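You operate a simulated robot arm through the tools that you are given. There is no shell and no other tool.

You are at the controls of a simulated robot arm. One attempt, no reset.

## Task
Load the white reel into the black tank and press its lid on.
Fine: shut the reel box again.

Only the result counts: the job must be done as asked and must still hold three seconds after the hand-in. Knocking over, shifting, dropping, spilling or breaking anything else fails it. A push-on lid holds only when it is set on centred and level and pressed home; a screw cap is set on level and turned clockwise until tight.

## Robot
A 7-joint arm with a three-finger gripper, fixed in place. Base frame: the origin is at the foot of the arm, x ahead of it, y to its left, z up; the work surface is at about z = 902. Readings come in mm, degrees, newtons and seconds.
With the tool pointing down near the work surface it reaches from about 100 to 860 mm from the base axis. Its first joint turns from -166.0 to 166.0 degrees. Payload 2.94 kg.
The tool frame sits at the grasp point between the pads (the TCP): z along the fingers, y along the line on which they close. The tips reach 30 mm beyond it. The gripper opens to 132 mm. The gripper's body begins 107 mm behind the TCP.
Orientation is that of the tool frame in the base frame, as a unit quaternion [x, y, z, w]. With the fingers straight down and closing along the base's y, the tool's x points along the base's -x, its y along +y and its z along -z.

## Interface
- The arm moves only by the tool play_rows. Its argument "commands" is a list of rows, each a list of 3 entries, a list of its own where there are three numbers: the gripper command, from -1 (shut) to 1 (fully open), values between in proportion, then the shift along the base's x, y, z in cm, then the turn, a rotation vector about the base's x, y, z in degrees. In form: [[gripper, [tx, ty, tz], [rx, ry, rz]], ...]. A call has 1 to 20 rows; each row is the pose to reach, as a shift and turn from the pose commanded when the call began. A row lasts 0.2 s, in which the tool goes at most 50 mm and 8.6 degrees; a call with a longer step from one row to the next is refused whole, and so is a gripper value outside its range. A pose out of reach is approached as far as the arm can. The call stops where the force on the tool passes 90 N (or 10 N more than at its start, if that is more) or the arm is blocked; 0.2 s more then pass. Each finger halts on what it meets, pressing with about 22 N; the grip force reading is that of the motor and also rises with nothing between the fingers. The clock runs only during rows and for 0.2 s after the last one: add rows that repeat a pose to give the fingers time. It gives the time, the measured TCP pose, the force on the tool (base axes), the opening and the grip force at its end, in the units of the frame above (readings bear some noise), with the torque about the TCP (base axes, N m) and any sound that the robot's microphone picked up, and new pictures: "views" is both (left out), scene, wrist or none.
- Cameras (640 x 400 px; columns grow to the right, rows downward): "scene" is fixed at [56.7, 505.8, 1693.7]; the picture's right is [-0.74, -0.68, 0.00], its down [-0.32, 0.35, -0.88] and it looks along [0.60, -0.65, -0.47] (base axes); focal length 324 px, centre (320, 200). "wrist" rides on the gripper at [72, 3, -144] in the tool frame; the picture's right is [-0.04, 1.00, 0.00], its down [-0.88, -0.04, -0.48] and it looks along [-0.47, -0.02, 0.88] (tool axes); focal length 256 px, centre (320, 200).
- move_column(by): slides the trunk up (or, below 0, down) by that many mm; the arm rides with it, the base frame stays. It gives what a move gives, with no picture.
- locate(camera, pixels): for up to 12 pixels [column, row] of the newest picture of that camera ("zoom" is the newest enlarged one), the place [x, y, z] in the base frame of the surface seen there, good to about 2 mm, but the place of the scene camera against the robot may be out by one fixed shift of up to 18 mm in any direction. It takes no simulated time.
- close_up(camera, box): a new picture of the part [left, top, right, bottom] of that camera's present view, enlarged. It takes no simulated time.
- finish_job(): hands the job in; it is judged then, once.

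Leave the gripper open and the arm clear of the work at the hand-in unless told otherwise.

The tools are called as name(argument=value, ...) on one line, values as JSON. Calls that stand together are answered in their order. play_rows: Moves the arm, as the interface text tells. Its arguments: {"type":"object","properties":{"commands":{"type":"array","items":{"type":"array"}},"views":{"type":"string","enum":["both","scene","wrist","none"]}},"required":["commands"]} The other tools are called the same way: move_column (by) slides the trunk up or down; locate (camera, pixels) gives the place of the surface under pixels of a picture; close_up (camera, box) takes an enlarged picture of a part of a camera's view; finish_job () hands the job in.

At the start:

```text
t: 0.0
tool_pos: [618.0, -280.8, 1287.1]
tool_rot: [0.0, 1.0, -0.001, 0.0]
wrist_force: [-0.6, 0.5, 0.6]
torque: [-0.02, -0.03, -0.01]
finger_gap: 132.1
grasp_force: 0.1
trunk travel left (down, up): [-475.0, 65.0]
```

scene: 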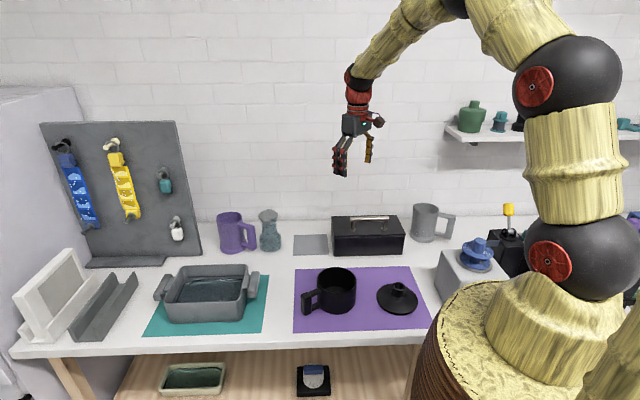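
wrist: 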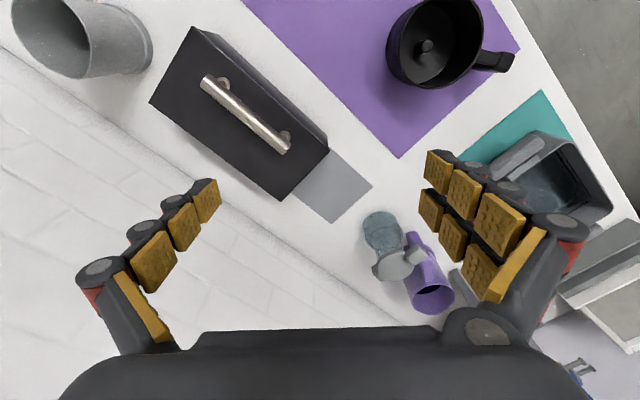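

I see the black tank with a handle at about (335,290), its lid at (398,298), and a black box with a bar handle at (368,235). A grey patch sits beside the box. I'll take enlarged pictures before moving.

close_up(camera="scene", box=[280, 190, 460, 340])

close_up(camera="wrist", box=[140, 0, 540, 250])

```text
2.67 times, centred on (370, 265) of scene
```

zoom: 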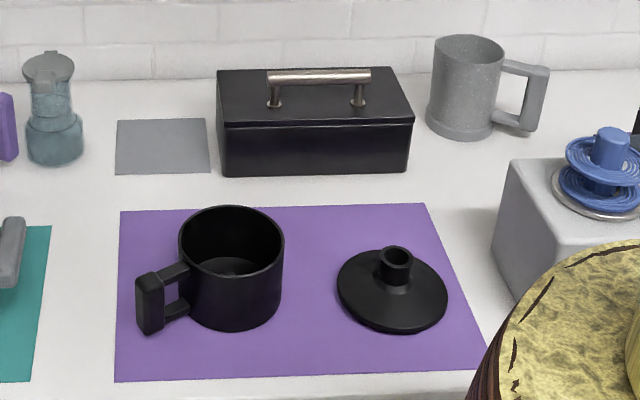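

```text
1.60 times, centred on (340, 125) of wrist
```

zoom: 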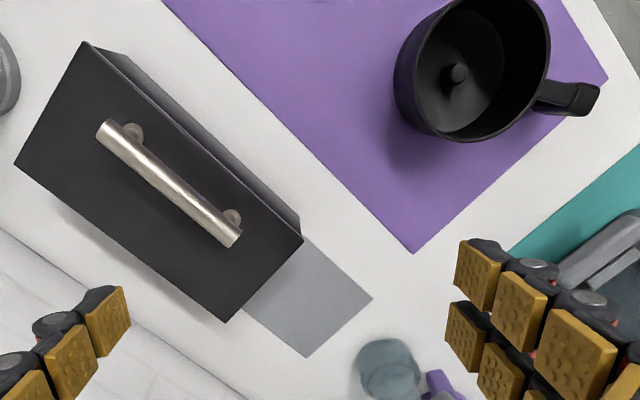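

The enlarged wrist view shows the box top, its bar handle and the tank with a central post. I'll read the positions of the box corners, handle ends, tank post and grey patch.

locate(camera="zoom", pixels=[[86, 46], [20, 161], [226, 317], [297, 238], [108, 130], [232, 236], [170, 182], [457, 70], [300, 212], [306, 354], [368, 299], [252, 302]])

locate(camera="wrist", pixels=[[388, 42], [425, 47], [505, 60], [404, 18], [398, 156], [455, 80], [470, 80], [440, 20], [80, 40], [400, 250], [430, 280], [345, 190]])

locate(camera="scene", pixels=[[398, 287], [378, 300], [418, 300], [398, 312], [336, 272], [318, 280], [356, 280], [333, 220], [402, 220], [404, 236], [350, 220], [385, 218]])

```text
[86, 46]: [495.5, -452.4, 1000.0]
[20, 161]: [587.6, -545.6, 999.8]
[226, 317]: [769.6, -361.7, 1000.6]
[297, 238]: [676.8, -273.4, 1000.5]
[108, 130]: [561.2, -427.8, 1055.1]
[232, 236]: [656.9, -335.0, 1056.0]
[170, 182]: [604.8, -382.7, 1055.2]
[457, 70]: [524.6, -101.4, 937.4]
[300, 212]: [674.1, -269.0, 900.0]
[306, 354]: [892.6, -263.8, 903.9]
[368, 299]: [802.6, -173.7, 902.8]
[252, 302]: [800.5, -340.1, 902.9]
```

```text
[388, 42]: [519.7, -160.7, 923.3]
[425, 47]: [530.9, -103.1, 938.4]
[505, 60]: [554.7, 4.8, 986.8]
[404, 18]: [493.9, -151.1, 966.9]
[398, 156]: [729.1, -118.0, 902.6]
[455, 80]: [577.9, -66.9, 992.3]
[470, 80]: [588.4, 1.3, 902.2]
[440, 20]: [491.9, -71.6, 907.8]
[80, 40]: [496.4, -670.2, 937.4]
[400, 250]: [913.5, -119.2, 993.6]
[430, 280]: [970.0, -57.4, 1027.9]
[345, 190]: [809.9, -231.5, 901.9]
```

```text
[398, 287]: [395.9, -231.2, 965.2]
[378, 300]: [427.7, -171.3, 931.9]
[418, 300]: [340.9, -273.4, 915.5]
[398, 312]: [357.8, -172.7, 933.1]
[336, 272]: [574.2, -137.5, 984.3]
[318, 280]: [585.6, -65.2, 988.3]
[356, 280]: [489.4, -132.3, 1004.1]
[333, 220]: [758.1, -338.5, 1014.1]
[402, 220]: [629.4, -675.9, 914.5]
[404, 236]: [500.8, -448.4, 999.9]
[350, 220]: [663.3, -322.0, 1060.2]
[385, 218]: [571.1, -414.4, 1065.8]
```

The box's long axis runs diagonally along (1,1). Its top is at z≈1000, with the bar at z≈1055 nearer the front edge, which suggests a hinge on the wall side. I'll turn the tool 45° and move over the box for a better look.

play_rows(commands=[[1, [0, -1, 0], [0, 0, 7.5]], [1, [0, -3, 0], [0, 0, 15]], [1, [0, -5, 0], [0, 0, 22.5]], [1, [0, -7, -1], [0, 0, 30]], [1, [0, -9, -2], [0, 0, 37.5]], [1, [0, -10, -3], [0, 0, 45]], [1, [0, -10, -3], [0, 0, 45]]], views="both")

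```text
t: 1.6
tool_pos: [618.1, -381.6, 1258.7]
tool_rot: [-0.383, 0.924, 0.001, 0.0]
wrist_force: [0.4, -0.9, 0.1]
torque: [0.01, 0.0, -0.03]
finger_gap: 131.9
grasp_force: 0.0
trunk travel left (down, up): [-475.0, 65.0]
```

scene: 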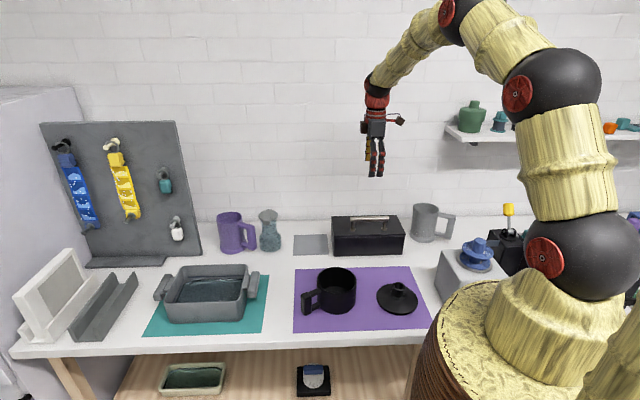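
wrist: 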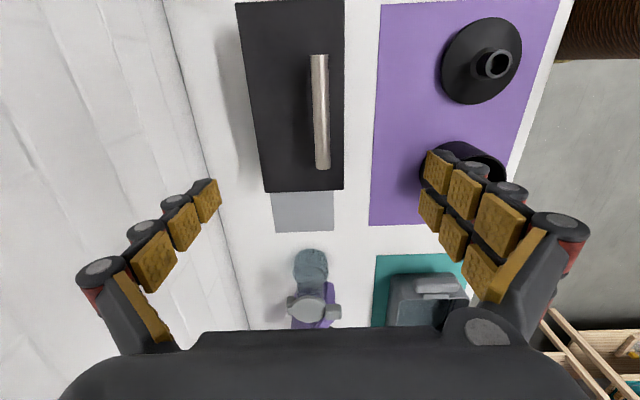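

Now the box is aligned with the picture. I'll read the bar, the box edges, the wall base, the tank lid and the tank from this more reliable camera.

locate(camera="wrist", pixels=[[319, 60], [323, 160], [321, 110], [240, 8], [267, 189], [341, 187], [341, 20], [180, 60], [200, 60], [160, 60], [230, 100], [350, 100]])

locate(camera="wrist", pixels=[[494, 52], [481, 58], [508, 58], [443, 62], [520, 52], [488, 18], [474, 102], [495, 64], [470, 80], [508, 38], [372, 224], [520, 225]])

close_up(camera="scene", box=[325, 205, 415, 265])

close_up(camera="wrist", box=[220, 0, 380, 100])

```text
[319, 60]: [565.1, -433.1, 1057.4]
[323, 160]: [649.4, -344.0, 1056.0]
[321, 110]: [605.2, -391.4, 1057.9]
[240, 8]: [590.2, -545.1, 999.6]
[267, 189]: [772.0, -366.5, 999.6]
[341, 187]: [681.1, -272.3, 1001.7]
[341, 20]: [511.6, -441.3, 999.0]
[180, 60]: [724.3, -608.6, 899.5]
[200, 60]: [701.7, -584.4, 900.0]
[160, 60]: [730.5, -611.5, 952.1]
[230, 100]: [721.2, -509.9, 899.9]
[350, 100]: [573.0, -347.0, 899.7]
```

```text
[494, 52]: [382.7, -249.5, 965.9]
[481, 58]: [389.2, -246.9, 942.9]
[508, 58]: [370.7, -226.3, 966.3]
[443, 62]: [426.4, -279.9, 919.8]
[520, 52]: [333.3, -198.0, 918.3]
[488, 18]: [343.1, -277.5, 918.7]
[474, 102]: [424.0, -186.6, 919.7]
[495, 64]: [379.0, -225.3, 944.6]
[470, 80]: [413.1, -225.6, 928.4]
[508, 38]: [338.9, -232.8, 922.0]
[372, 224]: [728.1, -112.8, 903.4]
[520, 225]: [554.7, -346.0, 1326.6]
```

```text
6.67 times, centred on (370, 235) of scene
```

zoom: 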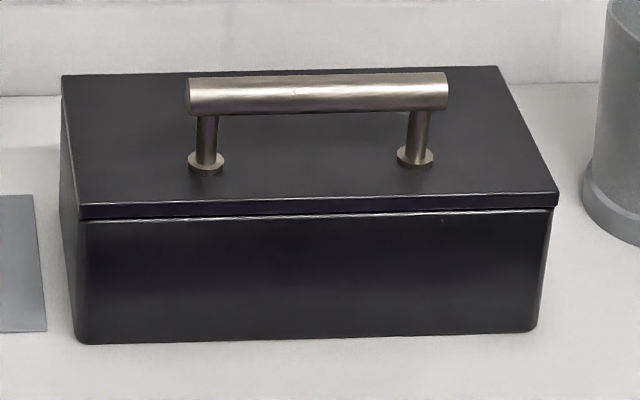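

```text
4.00 times, centred on (300, 50) of wrist
```

zoom: 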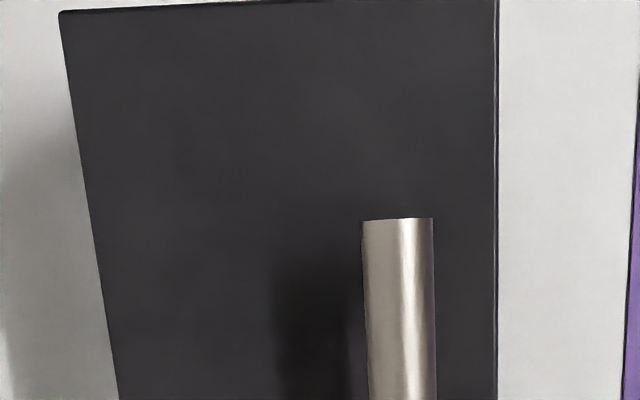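

The box is 255 × 131 × 98 mm. Its back edge is about 140 mm from the wall, and the bar is about 100 mm in front of the back edge, so the lid is probably hinged at the back. Before touching it, I'll run the tool in free air behind the box to the place where the bar would be with the lid open, leaning 15° to gain reach.

play_rows(commands=[[-0.24, [2.8, -3.0, 0], [-2.65, -2.65, 0]], [-0.24, [5.6, -6.1, 0], [-5.3, -5.3, 0]], [-0.24, [8.4, -9.1, 0], [-7.95, -7.95, 0]], [-0.24, [11.15, -12.14, 0], [-10.6, -10.6, 0]], [-0.24, [11.15, -12.14, -4.5], [-10.6, -10.6, 0]], [-0.24, [11.15, -12.14, -9], [-10.6, -10.6, 0]], [-0.24, [11.15, -12.14, -13.5], [-10.6, -10.6, 0]], [-0.24, [11.15, -12.14, -17.77], [-10.6, -10.6, 0]], [-0.24, [11.15, -12.14, -17.77], [-10.6, -10.6, 0]]], views="both")

```text
t: 3.6
tool_pos: [728.9, -503.7, 1080.7]
tool_rot: [-0.379, 0.916, -0.121, 0.05]
wrist_force: [0.1, 0.1, -0.5]
torque: [0.0, -0.03, 0.0]
finger_gap: 50.2
grasp_force: 0.1
trunk travel left (down, up): [-475.0, 65.0]
```

scene: 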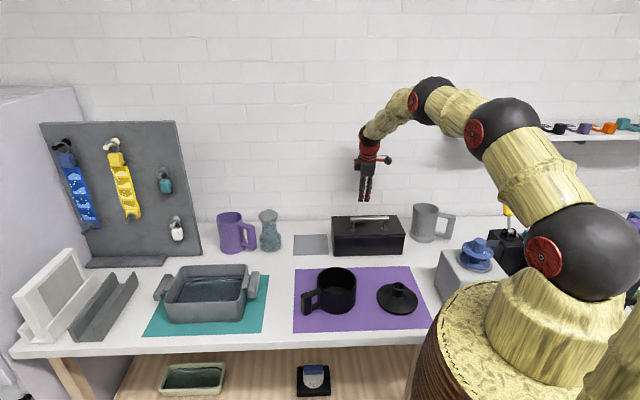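
wrist: 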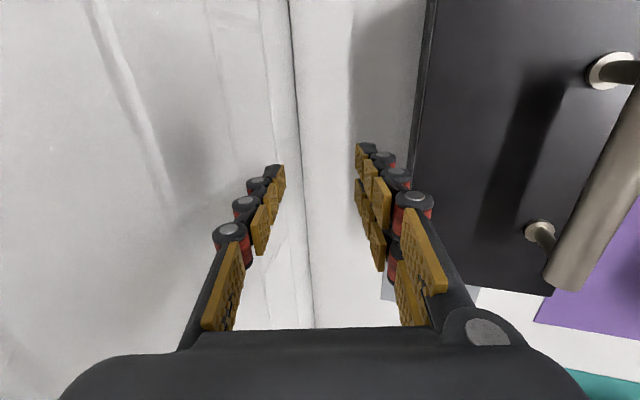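

The pose is reachable. From here the wrist view shows the back edge of the box at about (420,80). I'll look closely for hinge hardware.

close_up(camera="wrist", box=[340, 0, 640, 300])

```text
1.33 times, centred on (490, 150) of wrist
```

zoom: 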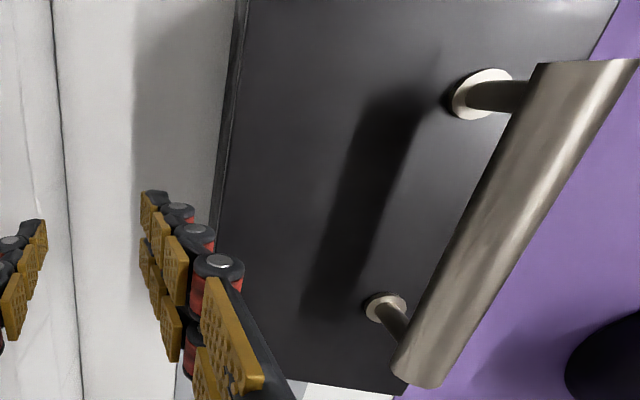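

No hinge shows from outside. I'll read more points on the bar and the post bases from this view to fix the bar's axis.

locate(camera="zoom", pixels=[[540, 70], [625, 70], [580, 70], [400, 372], [440, 380], [495, 260], [470, 240], [520, 260], [482, 72], [385, 298], [240, 30], [225, 160]])

```text
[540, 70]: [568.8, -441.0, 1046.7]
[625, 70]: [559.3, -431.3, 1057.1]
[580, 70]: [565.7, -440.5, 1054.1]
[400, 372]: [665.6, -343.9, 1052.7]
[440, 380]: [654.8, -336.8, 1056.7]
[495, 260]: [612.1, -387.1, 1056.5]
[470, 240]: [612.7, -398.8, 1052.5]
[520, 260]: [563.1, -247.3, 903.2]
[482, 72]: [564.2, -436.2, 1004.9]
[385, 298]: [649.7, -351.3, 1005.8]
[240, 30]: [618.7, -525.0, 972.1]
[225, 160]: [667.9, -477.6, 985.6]
```

The bar's axis is at v=(x−y)/√2≈704.5 and z≈1047, and its centre is near (610,−386). I'll go back over the box keeping the 15° lean, then slide the fingers down astride the bar without closing.

play_rows(commands=[[-0.24, [0, 0, 4.5], [0, 0, 0]], [-0.24, [0, 0, 6.5], [0, 0, 0]], [-0.24, [-3.4, 3.3, 6.5], [0, 0, 0]], [-0.24, [-6.8, 6.6, 6.5], [0, 0, 0]], [-0.24, [-10.1, 9.9, 6.5], [0, 0, 0]], [-0.24, [-13.44, 13.12, 6.5], [0, 0, 0]], [-0.24, [-13.44, 13.12, 4.33], [0, 0, 0]], [-0.24, [-12.95, 12.64, 1.8], [0, 0, 0]], [-0.24, [-12.46, 12.15, -0.8], [0, 0, 0]], [-0.24, [-11.97, 11.66, -3.4], [0, 0, 0]], [-0.24, [-11.97, 11.66, -3.4], [0, 0, 0]]], views="both")

```text
t: 6.0
tool_pos: [608.2, -388.8, 1047.1]
tool_rot: [-0.379, 0.916, -0.12, 0.05]
wrist_force: [1.0, 1.5, -0.3]
torque: [-0.02, -0.05, 0.0]
finger_gap: 50.4
grasp_force: 0.0
trunk travel left (down, up): [-475.0, 65.0]
```

scene: 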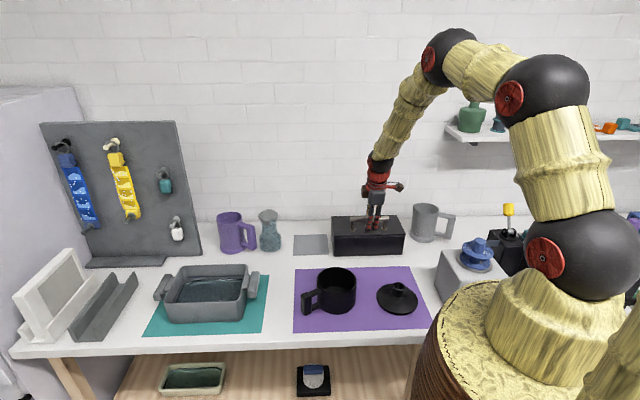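
wrist: 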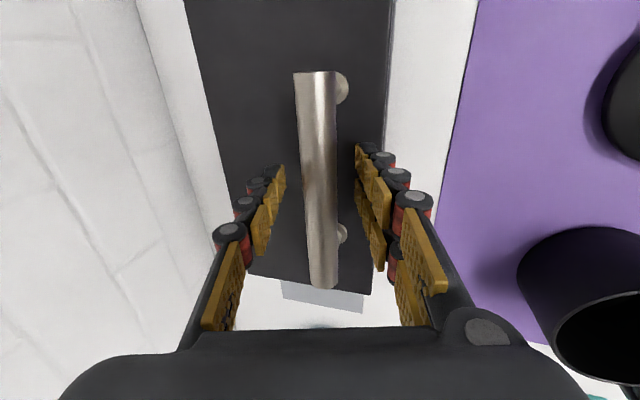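

The bar sits between the fingers and the force is near zero. I'll close on it.

play_rows(commands=[[-1, [0, 0, 0], [0, 0, 0]], [-1, [0, 0, 0], [0, 0, 0]], [-1, [0, 0, 0], [0, 0, 0]], [-1, [0, 0, 0], [0, 0, 0]]], views="wrist")

```text
t: 7.0
tool_pos: [607.9, -387.8, 1048.0]
tool_rot: [-0.38, 0.916, -0.121, 0.049]
wrist_force: [-0.7, 1.0, -0.8]
torque: [0.0, 0.01, -0.04]
finger_gap: 20.4
grasp_force: 33.5
trunk travel left (down, up): [-475.0, 65.0]
```

wrist: 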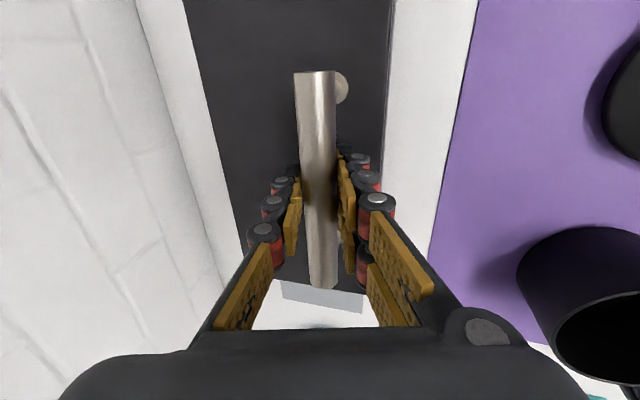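

I have the bar, with a 20.4 mm opening. I'll try the first 6° of an arc about a hinge assumed at the back edge (v=803, z=990), with the bar free to roll in the pads, and check the forces.

play_rows(commands=[[-1, [0.07, -0.07, 0.17], [0, 0, 0]], [-1, [0.146, -0.146, 0.34], [0, 0, 0]], [-1, [0.221, -0.221, 0.508], [0, 0, 0]], [-1, [0.3, -0.3, 0.68], [0, 0, 0]], [-1, [0.38, -0.38, 0.84], [0, 0, 0]], [-1, [0.46, -0.46, 1.0], [0, 0, 0]]], views="both")

```text
t: 8.4
tool_pos: [611.4, -391.5, 1056.0]
tool_rot: [-0.379, 0.916, -0.119, 0.05]
wrist_force: [-13.9, -2.8, 1.3]
torque: [-0.23, 0.47, -0.1]
finger_gap: 20.6
grasp_force: 45.0
trunk travel left (down, up): [-475.0, 65.0]
```

scene: 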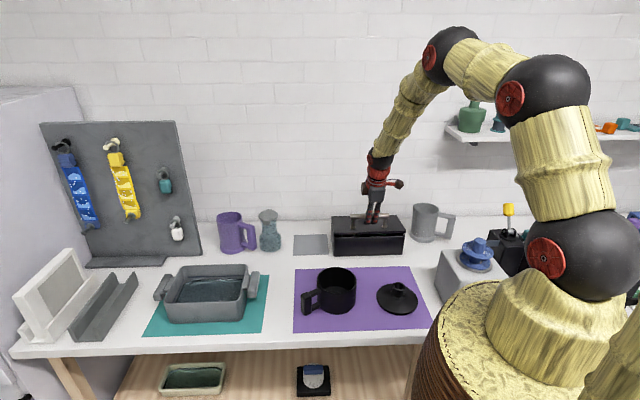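
wrist: 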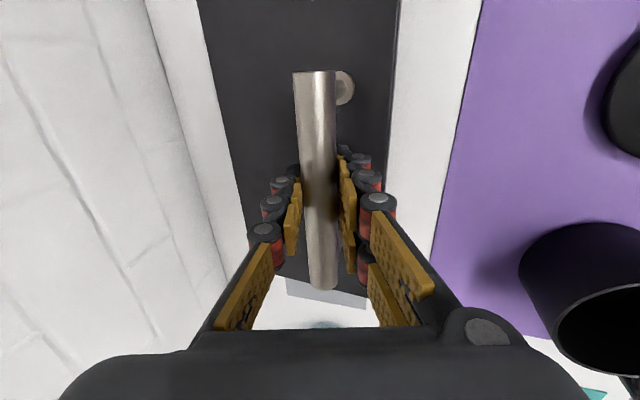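

The force reads (−13.9, −2.8, 1.3) N. I'll check whether the lid has actually lifted.

close_up(camera="scene", box=[320, 195, 420, 265])

close_up(camera="wrist", box=[180, 0, 480, 320])

```text
5.71 times, centred on (370, 230) of scene
```

zoom: 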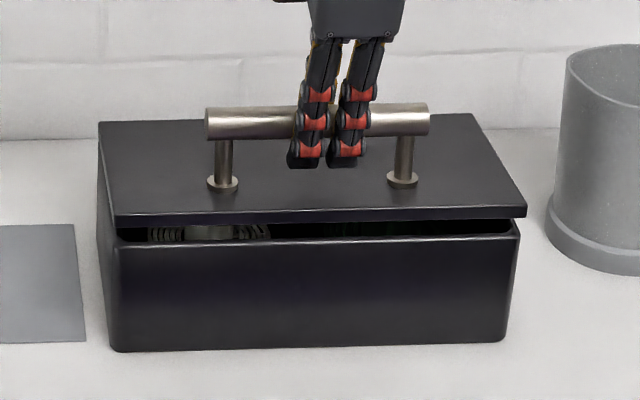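

```text
1.25 times, centred on (330, 160) of wrist
```

zoom: 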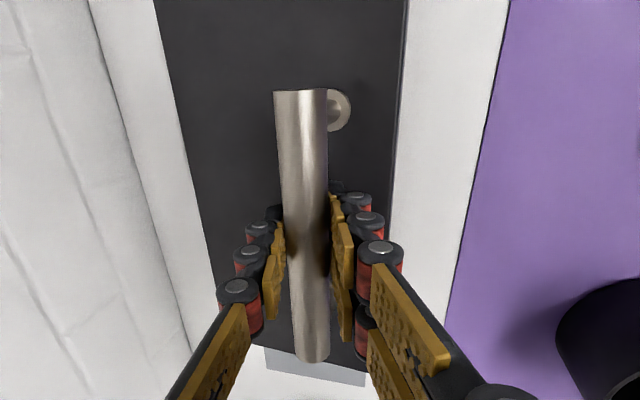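

The lid does pivot at the back; in the enlarged view the front gap is open and a ribbed reel shows at (210,232). I'll hold for a moment and re-read the forces to correct the arc.

play_rows(commands=[[-1, [0, 0, 0], [0, 0, 0]], [-1, [0, 0, 0], [0, 0, 0]]], views="none")

locate(camera="wrist", pixels=[[206, 20], [225, 120], [240, 200], [397, 20], [388, 130], [318, 85], [330, 280], [316, 130], [344, 82]])

```text
t: 9.0
tool_pos: [611.6, -391.0, 1056.7]
tool_rot: [-0.379, 0.916, -0.12, 0.049]
wrist_force: [-15.6, -5.8, 1.6]
torque: [-0.18, 0.3, -0.07]
finger_gap: 21.0
grasp_force: 44.9
trunk travel left (down, up): [-475.0, 65.0]
```

```text
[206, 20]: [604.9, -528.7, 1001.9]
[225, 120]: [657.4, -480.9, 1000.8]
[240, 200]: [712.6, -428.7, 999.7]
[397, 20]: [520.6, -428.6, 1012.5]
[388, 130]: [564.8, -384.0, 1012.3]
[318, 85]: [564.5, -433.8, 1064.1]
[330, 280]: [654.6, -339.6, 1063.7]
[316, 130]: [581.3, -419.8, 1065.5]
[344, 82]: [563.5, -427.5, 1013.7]
```

Most of the force was sideways, from a 3 mm settling offset along the bar. The measured path fits a hinge at about v=803, z=995. I'll relieve the sideways offset and continue the arc to 15°.

play_rows(commands=[[-1, [-0.097, -0.257, 0.241], [0, 0, 0]], [-1, [0.108, -0.462, 0.631], [0, 0, 0]], [-1, [0.325, -0.679, 1.01], [0, 0, 0]], [-1, [0.553, -0.907, 1.372], [0, 0, 0]], [-1, [0.553, -0.907, 1.372], [0, 0, 0]]], views="none")

```text
t: 10.2
tool_pos: [619.0, -398.2, 1070.6]
tool_rot: [-0.379, 0.916, -0.12, 0.05]
wrist_force: [4.7, 4.2, -3.5]
torque: [0.58, -0.16, 0.2]
finger_gap: 20.7
grasp_force: 44.8
trunk travel left (down, up): [-475.0, 65.0]
```

The forces dropped to a few newtons, so the hinge model is right. Continuing the arc to 45°.

play_rows(commands=[[-1, [0.27, -0.22, 0.35], [0, 0, 0]], [-1, [0.545, -0.432, 0.683], [0, 0, 0]], [-1, [0.81, -0.7, 1.0], [0, 0, 0]], [-1, [1.074, -0.961, 1.304], [0, 0, 0]], [-1, [1.35, -1.24, 1.59], [0, 0, 0]], [-1, [1.639, -1.526, 1.856], [0, 0, 0]], [-1, [2.236, -2.123, 2.338], [0, 0, 0]], [-1, [2.861, -2.748, 2.742], [0, 0, 0]], [-1, [3.507, -3.394, 3.07], [0, 0, 0]], [-1, [3.507, -3.394, 3.07], [0, 0, 0]]], views="both")

```text
t: 12.4
tool_pos: [654.1, -433.4, 1100.4]
tool_rot: [-0.38, 0.916, -0.121, 0.05]
wrist_force: [-1.0, 0.4, -4.1]
torque: [-0.07, 0.26, -0.09]
finger_gap: 20.1
grasp_force: 41.9
trunk travel left (down, up): [-475.0, 65.0]
```

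scene: 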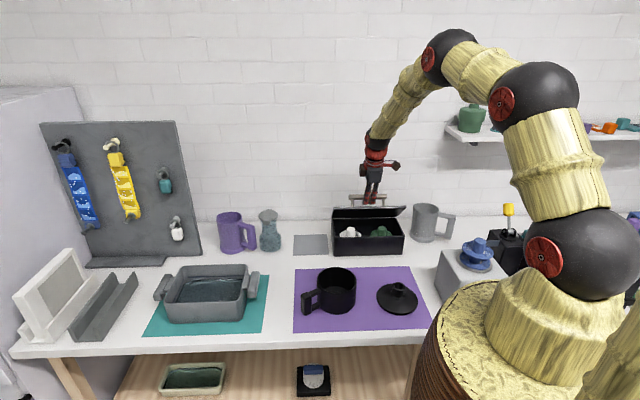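
wrist: 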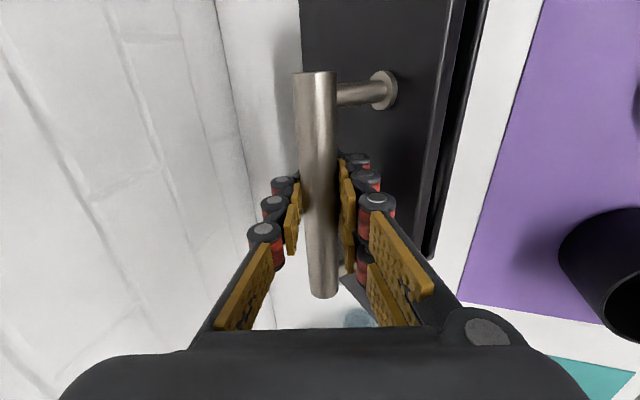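

The lid is half open at low force, and I can see the white reel on the left of the box at scene (350,233) and a green one on the right at (380,232). Continuing to 85°.

play_rows(commands=[[-1, [0.665, -0.665, 0.246], [0, 0, 0]], [-1, [1.342, -1.342, 0.41], [0, 0, 0]], [-1, [2.027, -2.027, 0.488], [0, 0, 0]], [-1, [2.714, -2.714, 0.483], [0, 0, 0]], [-1, [3.398, -3.398, 0.393], [0, 0, 0]], [-1, [4.074, -4.074, 0.218], [0, 0, 0]], [-1, [4.737, -4.737, -0.039], [0, 0, 0]], [-1, [5.38, -5.38, -0.377], [0, 0, 0]], [-1, [5.38, -5.38, -0.377], [0, 0, 0]]], views="both")

```text
t: 14.4
tool_pos: [708.5, -488.4, 1097.6]
tool_rot: [-0.379, 0.916, -0.122, 0.05]
wrist_force: [1.9, -1.7, 3.5]
torque: [-0.05, -0.03, -0.03]
finger_gap: 19.7
grasp_force: 41.5
trunk travel left (down, up): [-475.0, 65.0]
```

scene: 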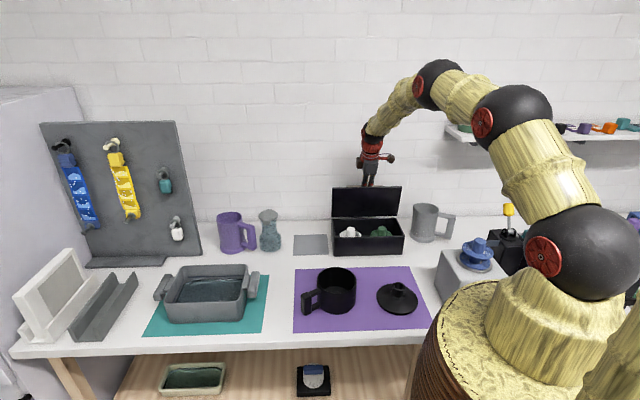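
wrist: 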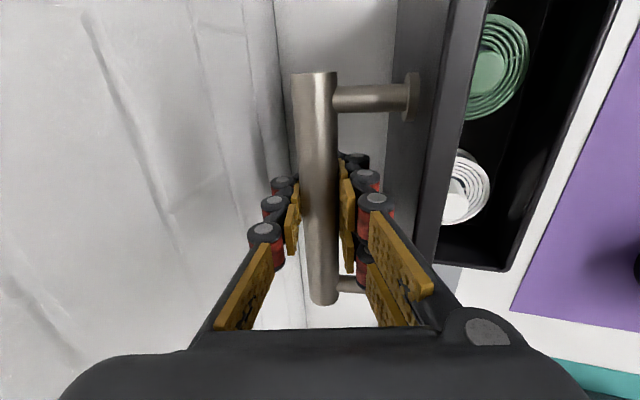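

The lid is near vertical at 85° with small forces. I'll carry it a little past vertical to 95° and watch for the stop.

play_rows(commands=[[-1, [0.311, -0.311, -0.2], [0, 0, 0]], [-1, [0.6215, -0.6215, -0.415], [0, 0, 0]], [-1, [0.918, -0.918, -0.66], [0, 0, 0]], [-1, [1.215, -1.215, -0.906], [0, 0, 0]], [-1, [1.215, -1.215, -0.906], [0, 0, 0]]], views="wrist")

```text
t: 15.6
tool_pos: [720.6, -500.6, 1089.4]
tool_rot: [-0.379, 0.916, -0.122, 0.05]
wrist_force: [0.0, -4.0, 9.5]
torque: [0.04, 0.22, 0.01]
finger_gap: 19.6
grasp_force: 42.5
trunk travel left (down, up): [-475.0, 65.0]
```

wrist: 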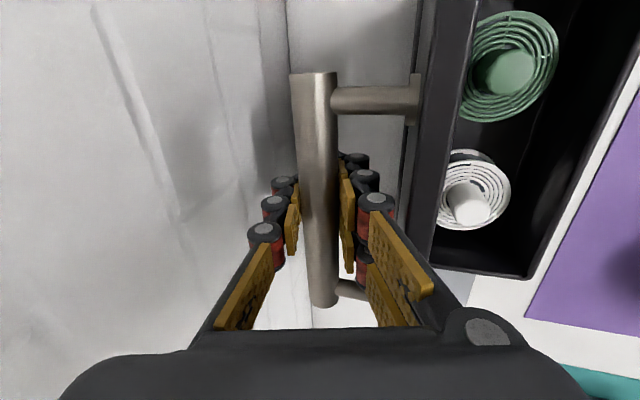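

There's no stop yet; the force is mostly radial, about 2 mm of arc error. I'll correct that and go on to 100°.

play_rows(commands=[[-1, [0.2, -0.2, 0.05], [0, 0, 0]], [-1, [0.4, -0.4, -0.2], [0, 0, 0]], [-1, [0.615, -0.615, -0.43], [0, 0, 0]], [-1, [0.615, -0.615, -0.43], [0, 0, 0]]], views="none")

```text
t: 16.6
tool_pos: [723.7, -503.7, 1086.2]
tool_rot: [-0.379, 0.916, -0.121, 0.051]
wrist_force: [-11.4, 7.7, 24.6]
torque: [1.55, 2.12, -0.13]
finger_gap: 19.6
grasp_force: 41.6
trunk travel left (down, up): [-475.0, 65.0]
```

The force jumped: 24.6 N upward, and 2.6 N·m of torque about the bar. Either the lid is at its stop or its edge is touching a finger. It's past vertical already, so I'll back off slightly to unload and look.

play_rows(commands=[[-1, [-0.25, 0.25, 0.2], [0, 0, 0]], [-1, [-0.45, 0.45, 0.35], [0, 0, 0]], [-1, [-0.45, 0.45, 0.35], [0, 0, 0]]], views="both")

close_up(camera="scene", box=[320, 160, 430, 265])

close_up(camera="wrist", box=[280, 0, 580, 340])

```text
t: 17.4
tool_pos: [723.4, -502.2, 1087.8]
tool_rot: [-0.379, 0.916, -0.122, 0.05]
wrist_force: [6.5, -5.9, 8.6]
torque: [0.21, -0.37, 0.09]
finger_gap: 19.6
grasp_force: 41.6
trunk travel left (down, up): [-475.0, 65.0]
```

scene: 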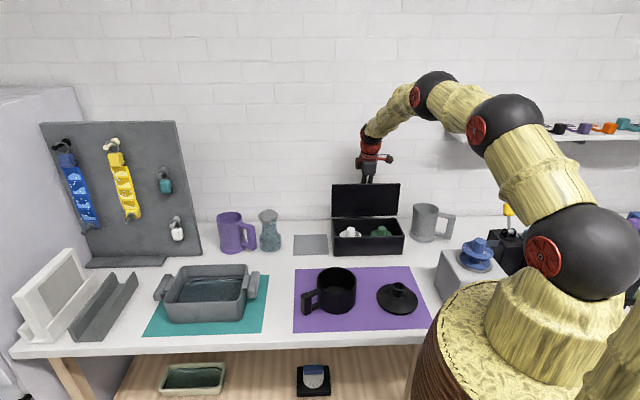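
wrist: 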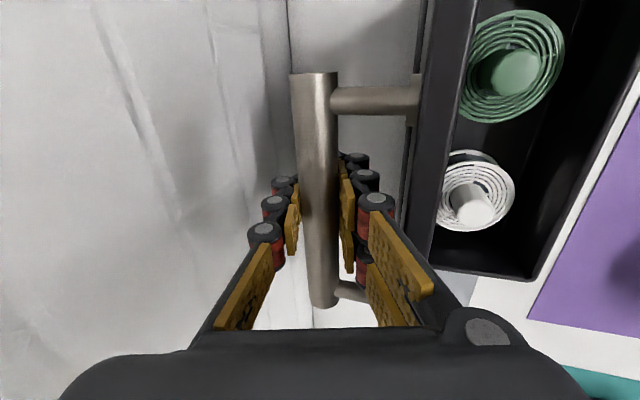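

```text
3.81 times, centred on (375, 212) of scene
```

zoom: 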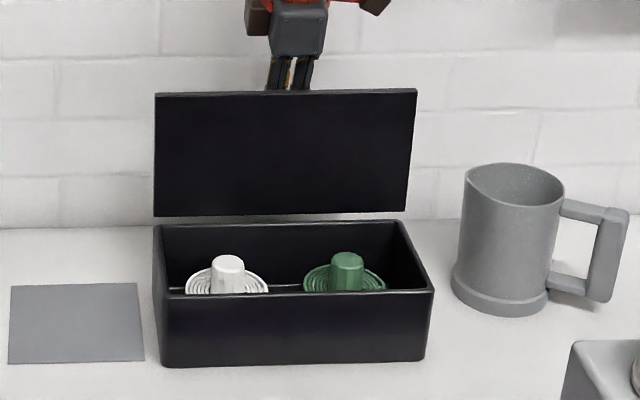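

```text
1.18 times, centred on (430, 170) of wrist
```

zoom: 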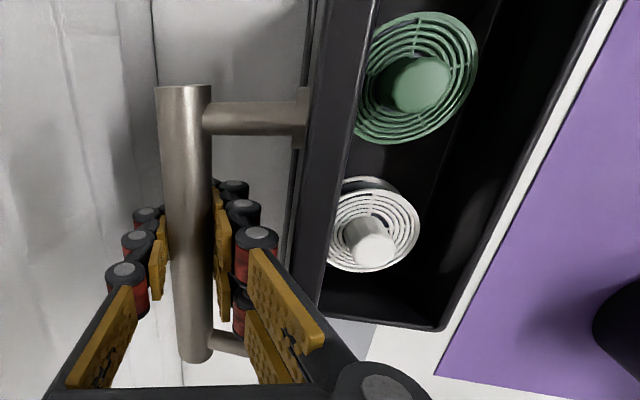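

The lid stands open. The white reel with a centre stub sits on the left, the green one on the right. I'll measure the lid edge and hinge region to get the lid angle before releasing.

locate(camera="zoom", pixels=[[340, 40], [368, 40], [310, 200], [335, 200], [300, 60], [299, 120], [375, 245], [375, 200], [338, 235], [412, 240], [420, 90], [440, 325]])

locate(camera="scene", pixels=[[350, 229], [338, 238], [365, 238], [361, 186], [428, 186], [361, 215], [424, 214], [398, 184], [335, 184], [334, 216], [398, 215], [368, 222]])

```text
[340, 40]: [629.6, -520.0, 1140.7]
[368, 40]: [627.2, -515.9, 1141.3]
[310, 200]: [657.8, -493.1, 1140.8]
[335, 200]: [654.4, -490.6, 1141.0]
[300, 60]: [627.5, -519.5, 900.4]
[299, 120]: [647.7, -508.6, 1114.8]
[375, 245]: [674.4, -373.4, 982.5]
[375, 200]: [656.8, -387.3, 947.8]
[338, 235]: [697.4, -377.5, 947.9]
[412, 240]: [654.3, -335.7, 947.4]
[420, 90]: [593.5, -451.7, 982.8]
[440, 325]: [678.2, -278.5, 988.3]
```

```text
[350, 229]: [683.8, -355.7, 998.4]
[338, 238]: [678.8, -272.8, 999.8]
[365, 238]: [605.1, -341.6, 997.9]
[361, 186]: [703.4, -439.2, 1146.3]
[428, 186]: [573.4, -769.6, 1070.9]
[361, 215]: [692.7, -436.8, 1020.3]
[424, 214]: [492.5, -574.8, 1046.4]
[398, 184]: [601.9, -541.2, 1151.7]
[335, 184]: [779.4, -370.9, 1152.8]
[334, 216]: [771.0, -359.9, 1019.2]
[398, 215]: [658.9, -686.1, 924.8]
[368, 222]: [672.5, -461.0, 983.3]
```

The lid's free edge is at z≈1141 and its back edge at z≈1011, so the lid is at about 94°. The true hinge is near v=810, z=1005, and the bar has slid about 20 mm up between the pads. I'll ease the fingers open to a 30 mm gap, with the bar still captured, to see which way the lid leans.

play_rows(commands=[[-0.62, [0, 0, 0], [0, 0, 0]], [-0.55, [0, 0, 0], [0, 0, 0]], [-0.55, [0, 0, 0], [0, 0, 0]], [-0.55, [0, 0, 0], [0, 0, 0]]], views="both")

close_up(camera="wrist", box=[200, 0, 540, 340])

```text
t: 18.4
tool_pos: [722.6, -501.9, 1085.9]
tool_rot: [-0.379, 0.916, -0.121, 0.05]
wrist_force: [0.1, 0.0, 0.0]
torque: [0.04, 0.01, -0.01]
finger_gap: 29.7
grasp_force: 0.0
trunk travel left (down, up): [-475.0, 65.0]
```

scene: 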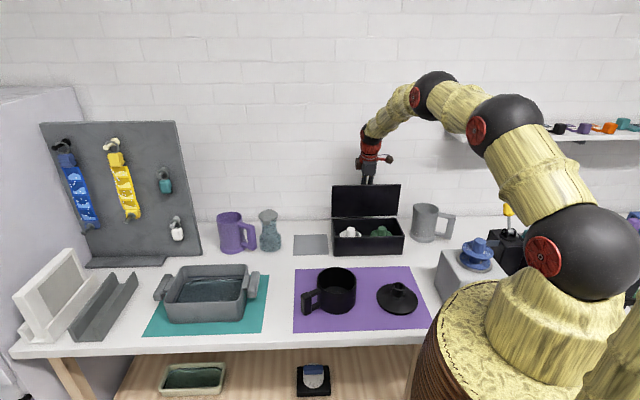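
wrist: 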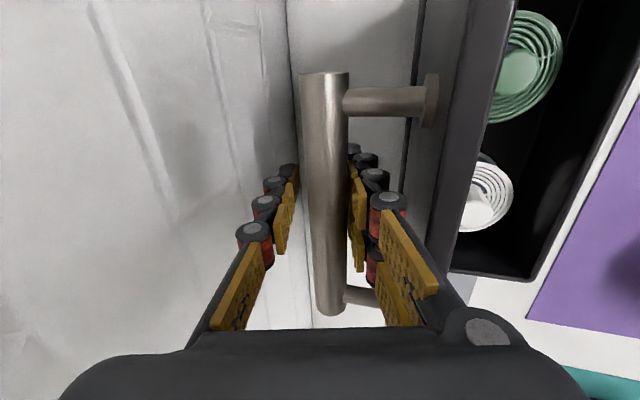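

```text
1.18 times, centred on (370, 170) of wrist
```

zoom: 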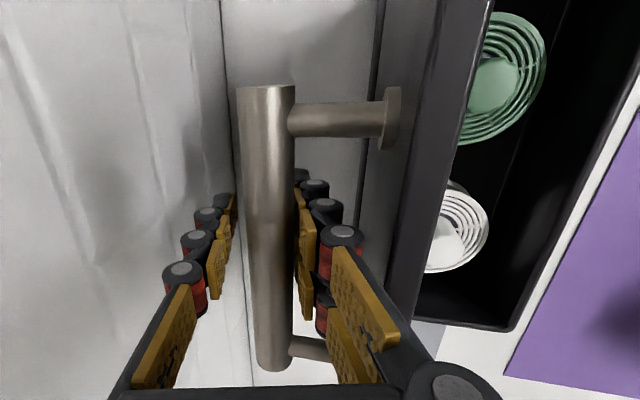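

With the fingers loosened, the bar shifted slightly toward the box side and the force reads zero. I'll measure the lid edge again to get its angle.

locate(camera="zoom", pixels=[[440, 40], [470, 40], [410, 200], [432, 200], [268, 100], [270, 200], [262, 350], [370, 120], [240, 120], [290, 200]])

close_up(camera="scene", box=[320, 160, 430, 265])

```text
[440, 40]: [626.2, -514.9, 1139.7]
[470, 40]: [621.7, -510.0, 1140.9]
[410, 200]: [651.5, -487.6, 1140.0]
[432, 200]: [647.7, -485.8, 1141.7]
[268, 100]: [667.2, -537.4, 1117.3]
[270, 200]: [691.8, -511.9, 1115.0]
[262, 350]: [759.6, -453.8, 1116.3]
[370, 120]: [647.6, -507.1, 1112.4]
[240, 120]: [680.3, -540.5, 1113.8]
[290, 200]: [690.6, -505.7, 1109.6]
```

```text
3.81 times, centred on (375, 212) of scene
```

zoom: 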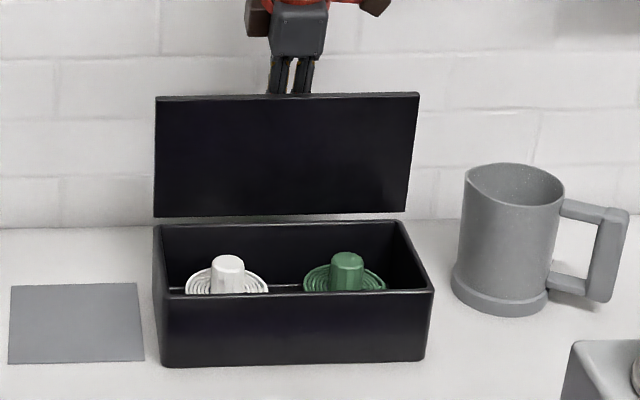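

The lid has settled back to about 91°, so it leans slightly toward closing. I'll raise the fingers so the bar sits at pad centre, reduce the lean to 7.5°, and push the bar gently to about 100° to find a stable stop.

play_rows(commands=[[-0.55, [-0.368, 0.368, 1.93], [0, 0, 0]], [-0.6, [-0.368, 0.368, 1.93], [5.3, 5.3, 0]], [-0.6, [-0.156, 0.156, 1.86], [5.3, 5.3, 0]], [-0.6, [0.156, -0.156, 1.63], [5.3, 5.3, 0]], [-0.6, [0.46, -0.46, 1.38], [5.3, 5.3, 0]], [-0.6, [0.46, -0.46, 1.38], [5.3, 5.3, 0]]], views="wrist")

close_up(camera="wrist", box=[200, 0, 540, 340])

```text
t: 19.8
tool_pos: [726.1, -506.4, 1101.8]
tool_rot: [-0.382, 0.922, -0.06, 0.024]
wrist_force: [-0.8, 1.0, -0.9]
torque: [0.0, -0.02, -0.02]
finger_gap: 27.2
grasp_force: 1.1
trunk travel left (down, up): [-475.0, 65.0]
```

wrist: 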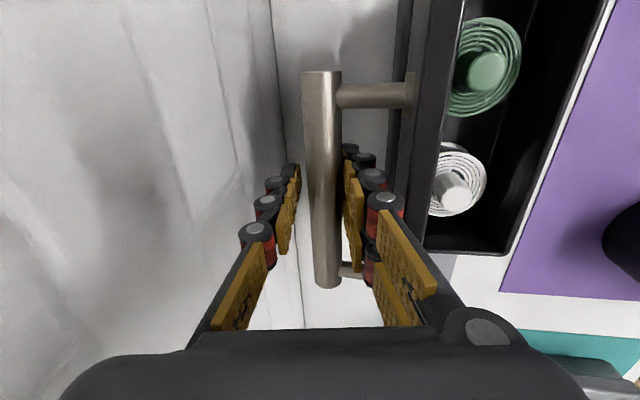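

```text
1.18 times, centred on (370, 170) of wrist
```

zoom: 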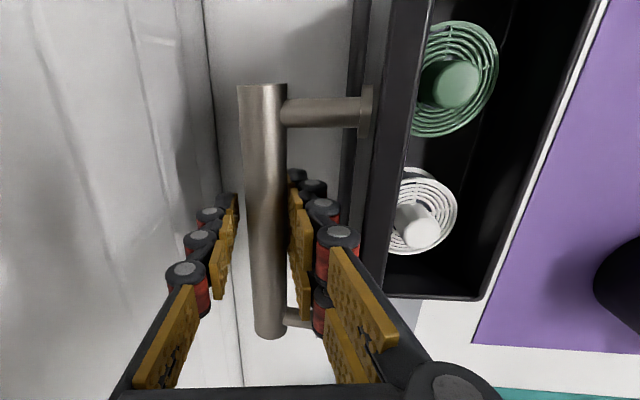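

Force is only about 1 N. I'll check the lid angle now.

locate(camera="zoom", pixels=[[400, 40], [418, 40], [375, 200], [390, 200], [262, 100], [265, 200], [240, 120], [287, 180], [350, 60], [362, 110]])

```text
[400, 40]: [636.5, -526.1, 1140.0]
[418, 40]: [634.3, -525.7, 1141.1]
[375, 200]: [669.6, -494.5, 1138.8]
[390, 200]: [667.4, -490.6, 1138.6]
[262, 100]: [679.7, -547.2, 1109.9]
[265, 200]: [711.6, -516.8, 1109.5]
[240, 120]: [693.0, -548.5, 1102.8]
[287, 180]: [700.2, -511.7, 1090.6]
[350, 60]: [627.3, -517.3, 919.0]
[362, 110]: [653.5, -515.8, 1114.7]
```

The lid is at about 98°. I'll push on to about 104° to find the stop.

play_rows(commands=[[-0.6, [0.2, -0.2, -0.15], [0, 0, 0]], [-0.6, [0.4, -0.4, -0.33], [0, 0, 0]], [-0.6, [0.6, -0.6, -0.55], [0, 0, 0]], [-0.6, [0.6, -0.6, -0.55], [0, 0, 0]]], views="wrist")

close_up(camera="wrist", box=[200, 0, 540, 340])

```text
t: 20.8
tool_pos: [732.8, -513.7, 1096.2]
tool_rot: [-0.382, 0.922, -0.061, 0.025]
wrist_force: [-0.9, 0.0, -0.6]
torque: [0.0, -0.02, 0.02]
finger_gap: 27.1
grasp_force: 1.2
trunk travel left (down, up): [-475.0, 65.0]
```

wrist: 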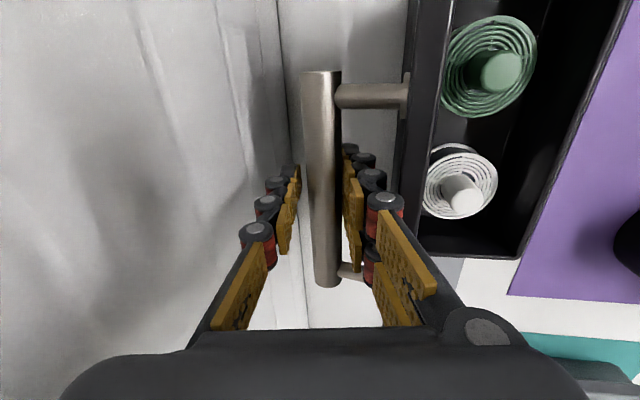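

```text
1.18 times, centred on (370, 170) of wrist
```

zoom: 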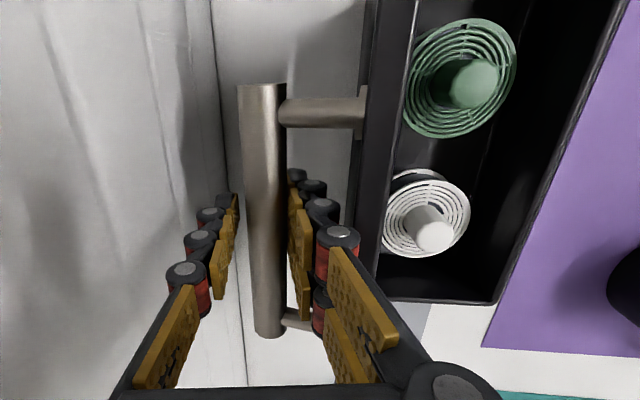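

Still no stop, and only about 1 N. I'll test stability here by opening the gap to 38 mm and holding, to see whether the bar stays where it is.

play_rows(commands=[[-0.42, [0, 0, 0], [0, 0, 0]], [-0.42, [0, 0, 0], [0, 0, 0]], [-0.42, [0, 0, 0], [0, 0, 0]], [-0.42, [0, 0, 0], [0, 0, 0]], [-0.42, [0, 0, 0], [0, 0, 0]]], views="wrist")

close_up(camera="wrist", box=[200, 0, 540, 340])

```text
t: 22.0
tool_pos: [733.0, -512.9, 1095.1]
tool_rot: [-0.382, 0.922, -0.06, 0.025]
wrist_force: [-0.1, -0.4, 0.5]
torque: [0.03, 0.03, -0.01]
finger_gap: 37.9
grasp_force: 0.1
trunk travel left (down, up): [-475.0, 65.0]
```

wrist: 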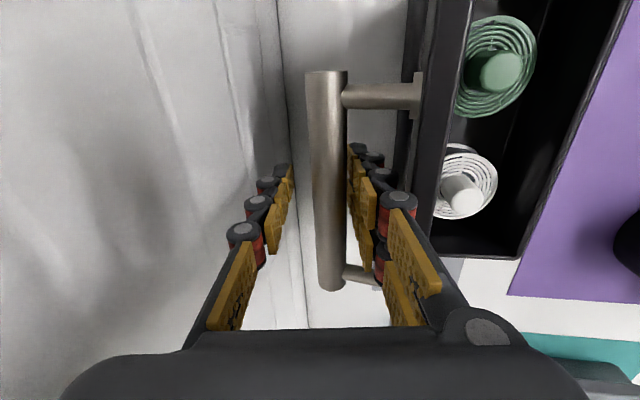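

```text
1.18 times, centred on (370, 170) of wrist
```

zoom: 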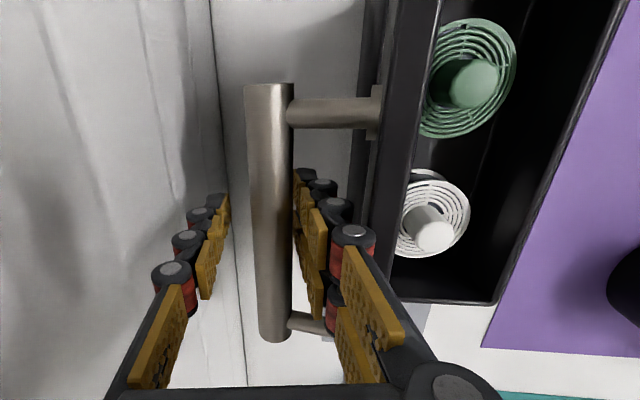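

The bar followed the finger back a little. I'll measure the lid again to see where it's resting.

locate(camera="zoom", pixels=[[410, 40], [436, 40], [388, 180], [406, 180], [268, 100], [270, 200], [290, 180], [502, 298], [620, 10], [318, 220]])

close_up(camera="scene", box=[320, 160, 430, 265])

```text
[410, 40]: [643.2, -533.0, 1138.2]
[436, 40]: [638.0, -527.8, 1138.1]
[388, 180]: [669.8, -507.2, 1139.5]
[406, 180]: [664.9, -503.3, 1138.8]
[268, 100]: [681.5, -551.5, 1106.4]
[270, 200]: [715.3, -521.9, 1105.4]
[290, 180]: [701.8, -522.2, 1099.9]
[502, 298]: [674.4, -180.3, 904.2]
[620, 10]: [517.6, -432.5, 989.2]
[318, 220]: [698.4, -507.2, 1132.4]
```

```text
3.81 times, centred on (375, 212) of scene
```

zoom: 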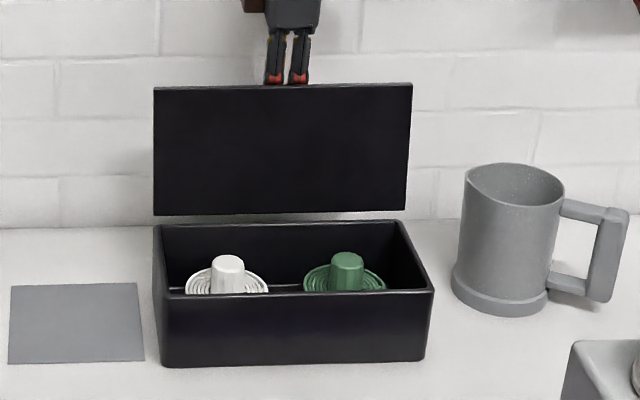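

The lid is at about 102°. To see whether it holds by itself, I'll draw the fingers back 12 mm toward the robot, keeping the bar captured between them, and wait.

play_rows(commands=[[-0.42, [-0.4, 0.4, 0.2], [0, 0, 0]], [-0.42, [-0.85, 0.85, 0.4], [0, 0, 0]], [-0.42, [-0.85, 0.85, 0.4], [0, 0, 0]], [-0.42, [-0.85, 0.85, 0.4], [0, 0, 0]], [-0.42, [-0.85, 0.85, 0.4], [0, 0, 0]]], views="wrist")

close_up(camera="wrist", box=[200, 0, 540, 340])

```text
t: 23.2
tool_pos: [724.0, -503.7, 1099.3]
tool_rot: [-0.381, 0.922, -0.061, 0.025]
wrist_force: [0.5, 0.5, 0.2]
torque: [0.03, -0.02, -0.01]
finger_gap: 38.0
grasp_force: 0.0
trunk travel left (down, up): [-475.0, 65.0]
```

wrist: 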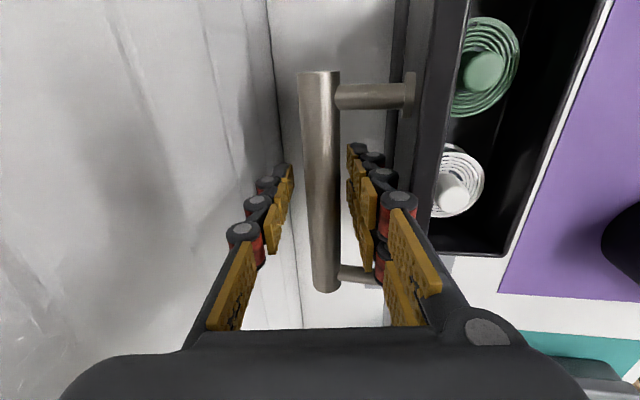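

```text
1.18 times, centred on (370, 170) of wrist
```

zoom: 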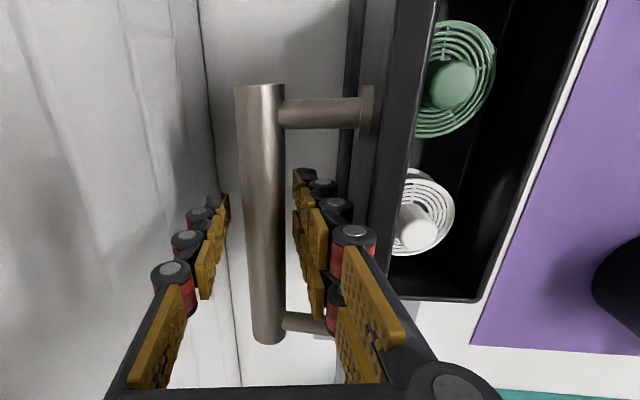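

Now the bar seems to hang free of both fingers. I'll measure the lid edge once more.

locate(camera="zoom", pixels=[[400, 40], [426, 40], [375, 200], [392, 200], [258, 100], [262, 200], [284, 180], [262, 300]])

play_rows(commands=[[-0.42, [0, 0, 0], [0, 0, 0]], [-0.42, [0, 0, 0], [0, 0, 0]], [-0.42, [0, 0, 0], [0, 0, 0]], [-0.42, [0, 0, 0], [0, 0, 0]], [-0.42, [0, 0, 0], [0, 0, 0]]], views="wrist")

close_up(camera="wrist", box=[200, 0, 540, 340])

```text
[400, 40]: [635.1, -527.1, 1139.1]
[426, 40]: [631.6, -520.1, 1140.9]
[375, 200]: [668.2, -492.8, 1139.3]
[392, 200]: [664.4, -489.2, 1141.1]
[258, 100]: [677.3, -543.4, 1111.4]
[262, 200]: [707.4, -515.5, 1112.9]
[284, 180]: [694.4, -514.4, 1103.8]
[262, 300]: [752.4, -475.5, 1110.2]
```

```text
t: 24.4
tool_pos: [724.3, -504.4, 1098.1]
tool_rot: [-0.382, 0.922, -0.06, 0.025]
wrist_force: [-0.1, -0.5, -0.5]
torque: [0.02, 0.02, 0.02]
finger_gap: 38.3
grasp_force: 0.0
trunk travel left (down, up): [-475.0, 65.0]
```

wrist: 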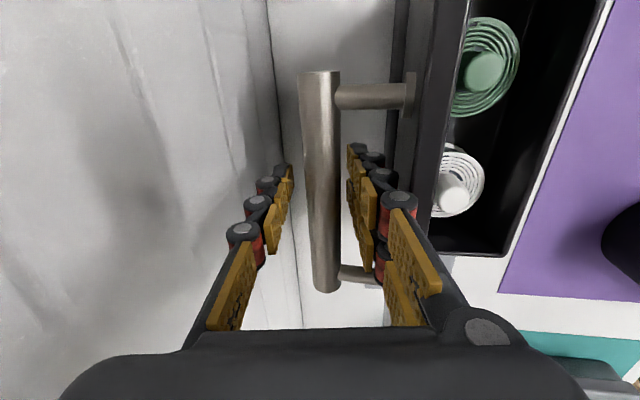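

```text
1.18 times, centred on (370, 170) of wrist
```

zoom: 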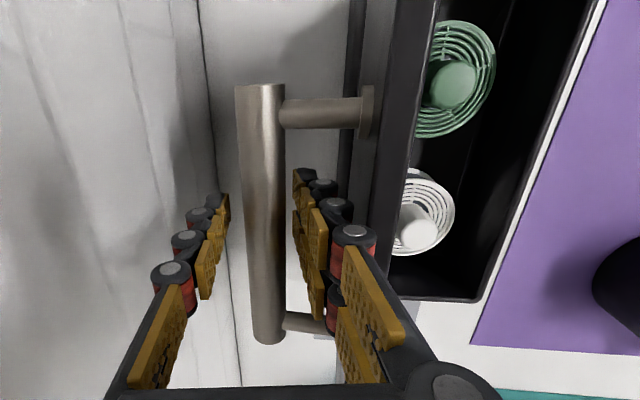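

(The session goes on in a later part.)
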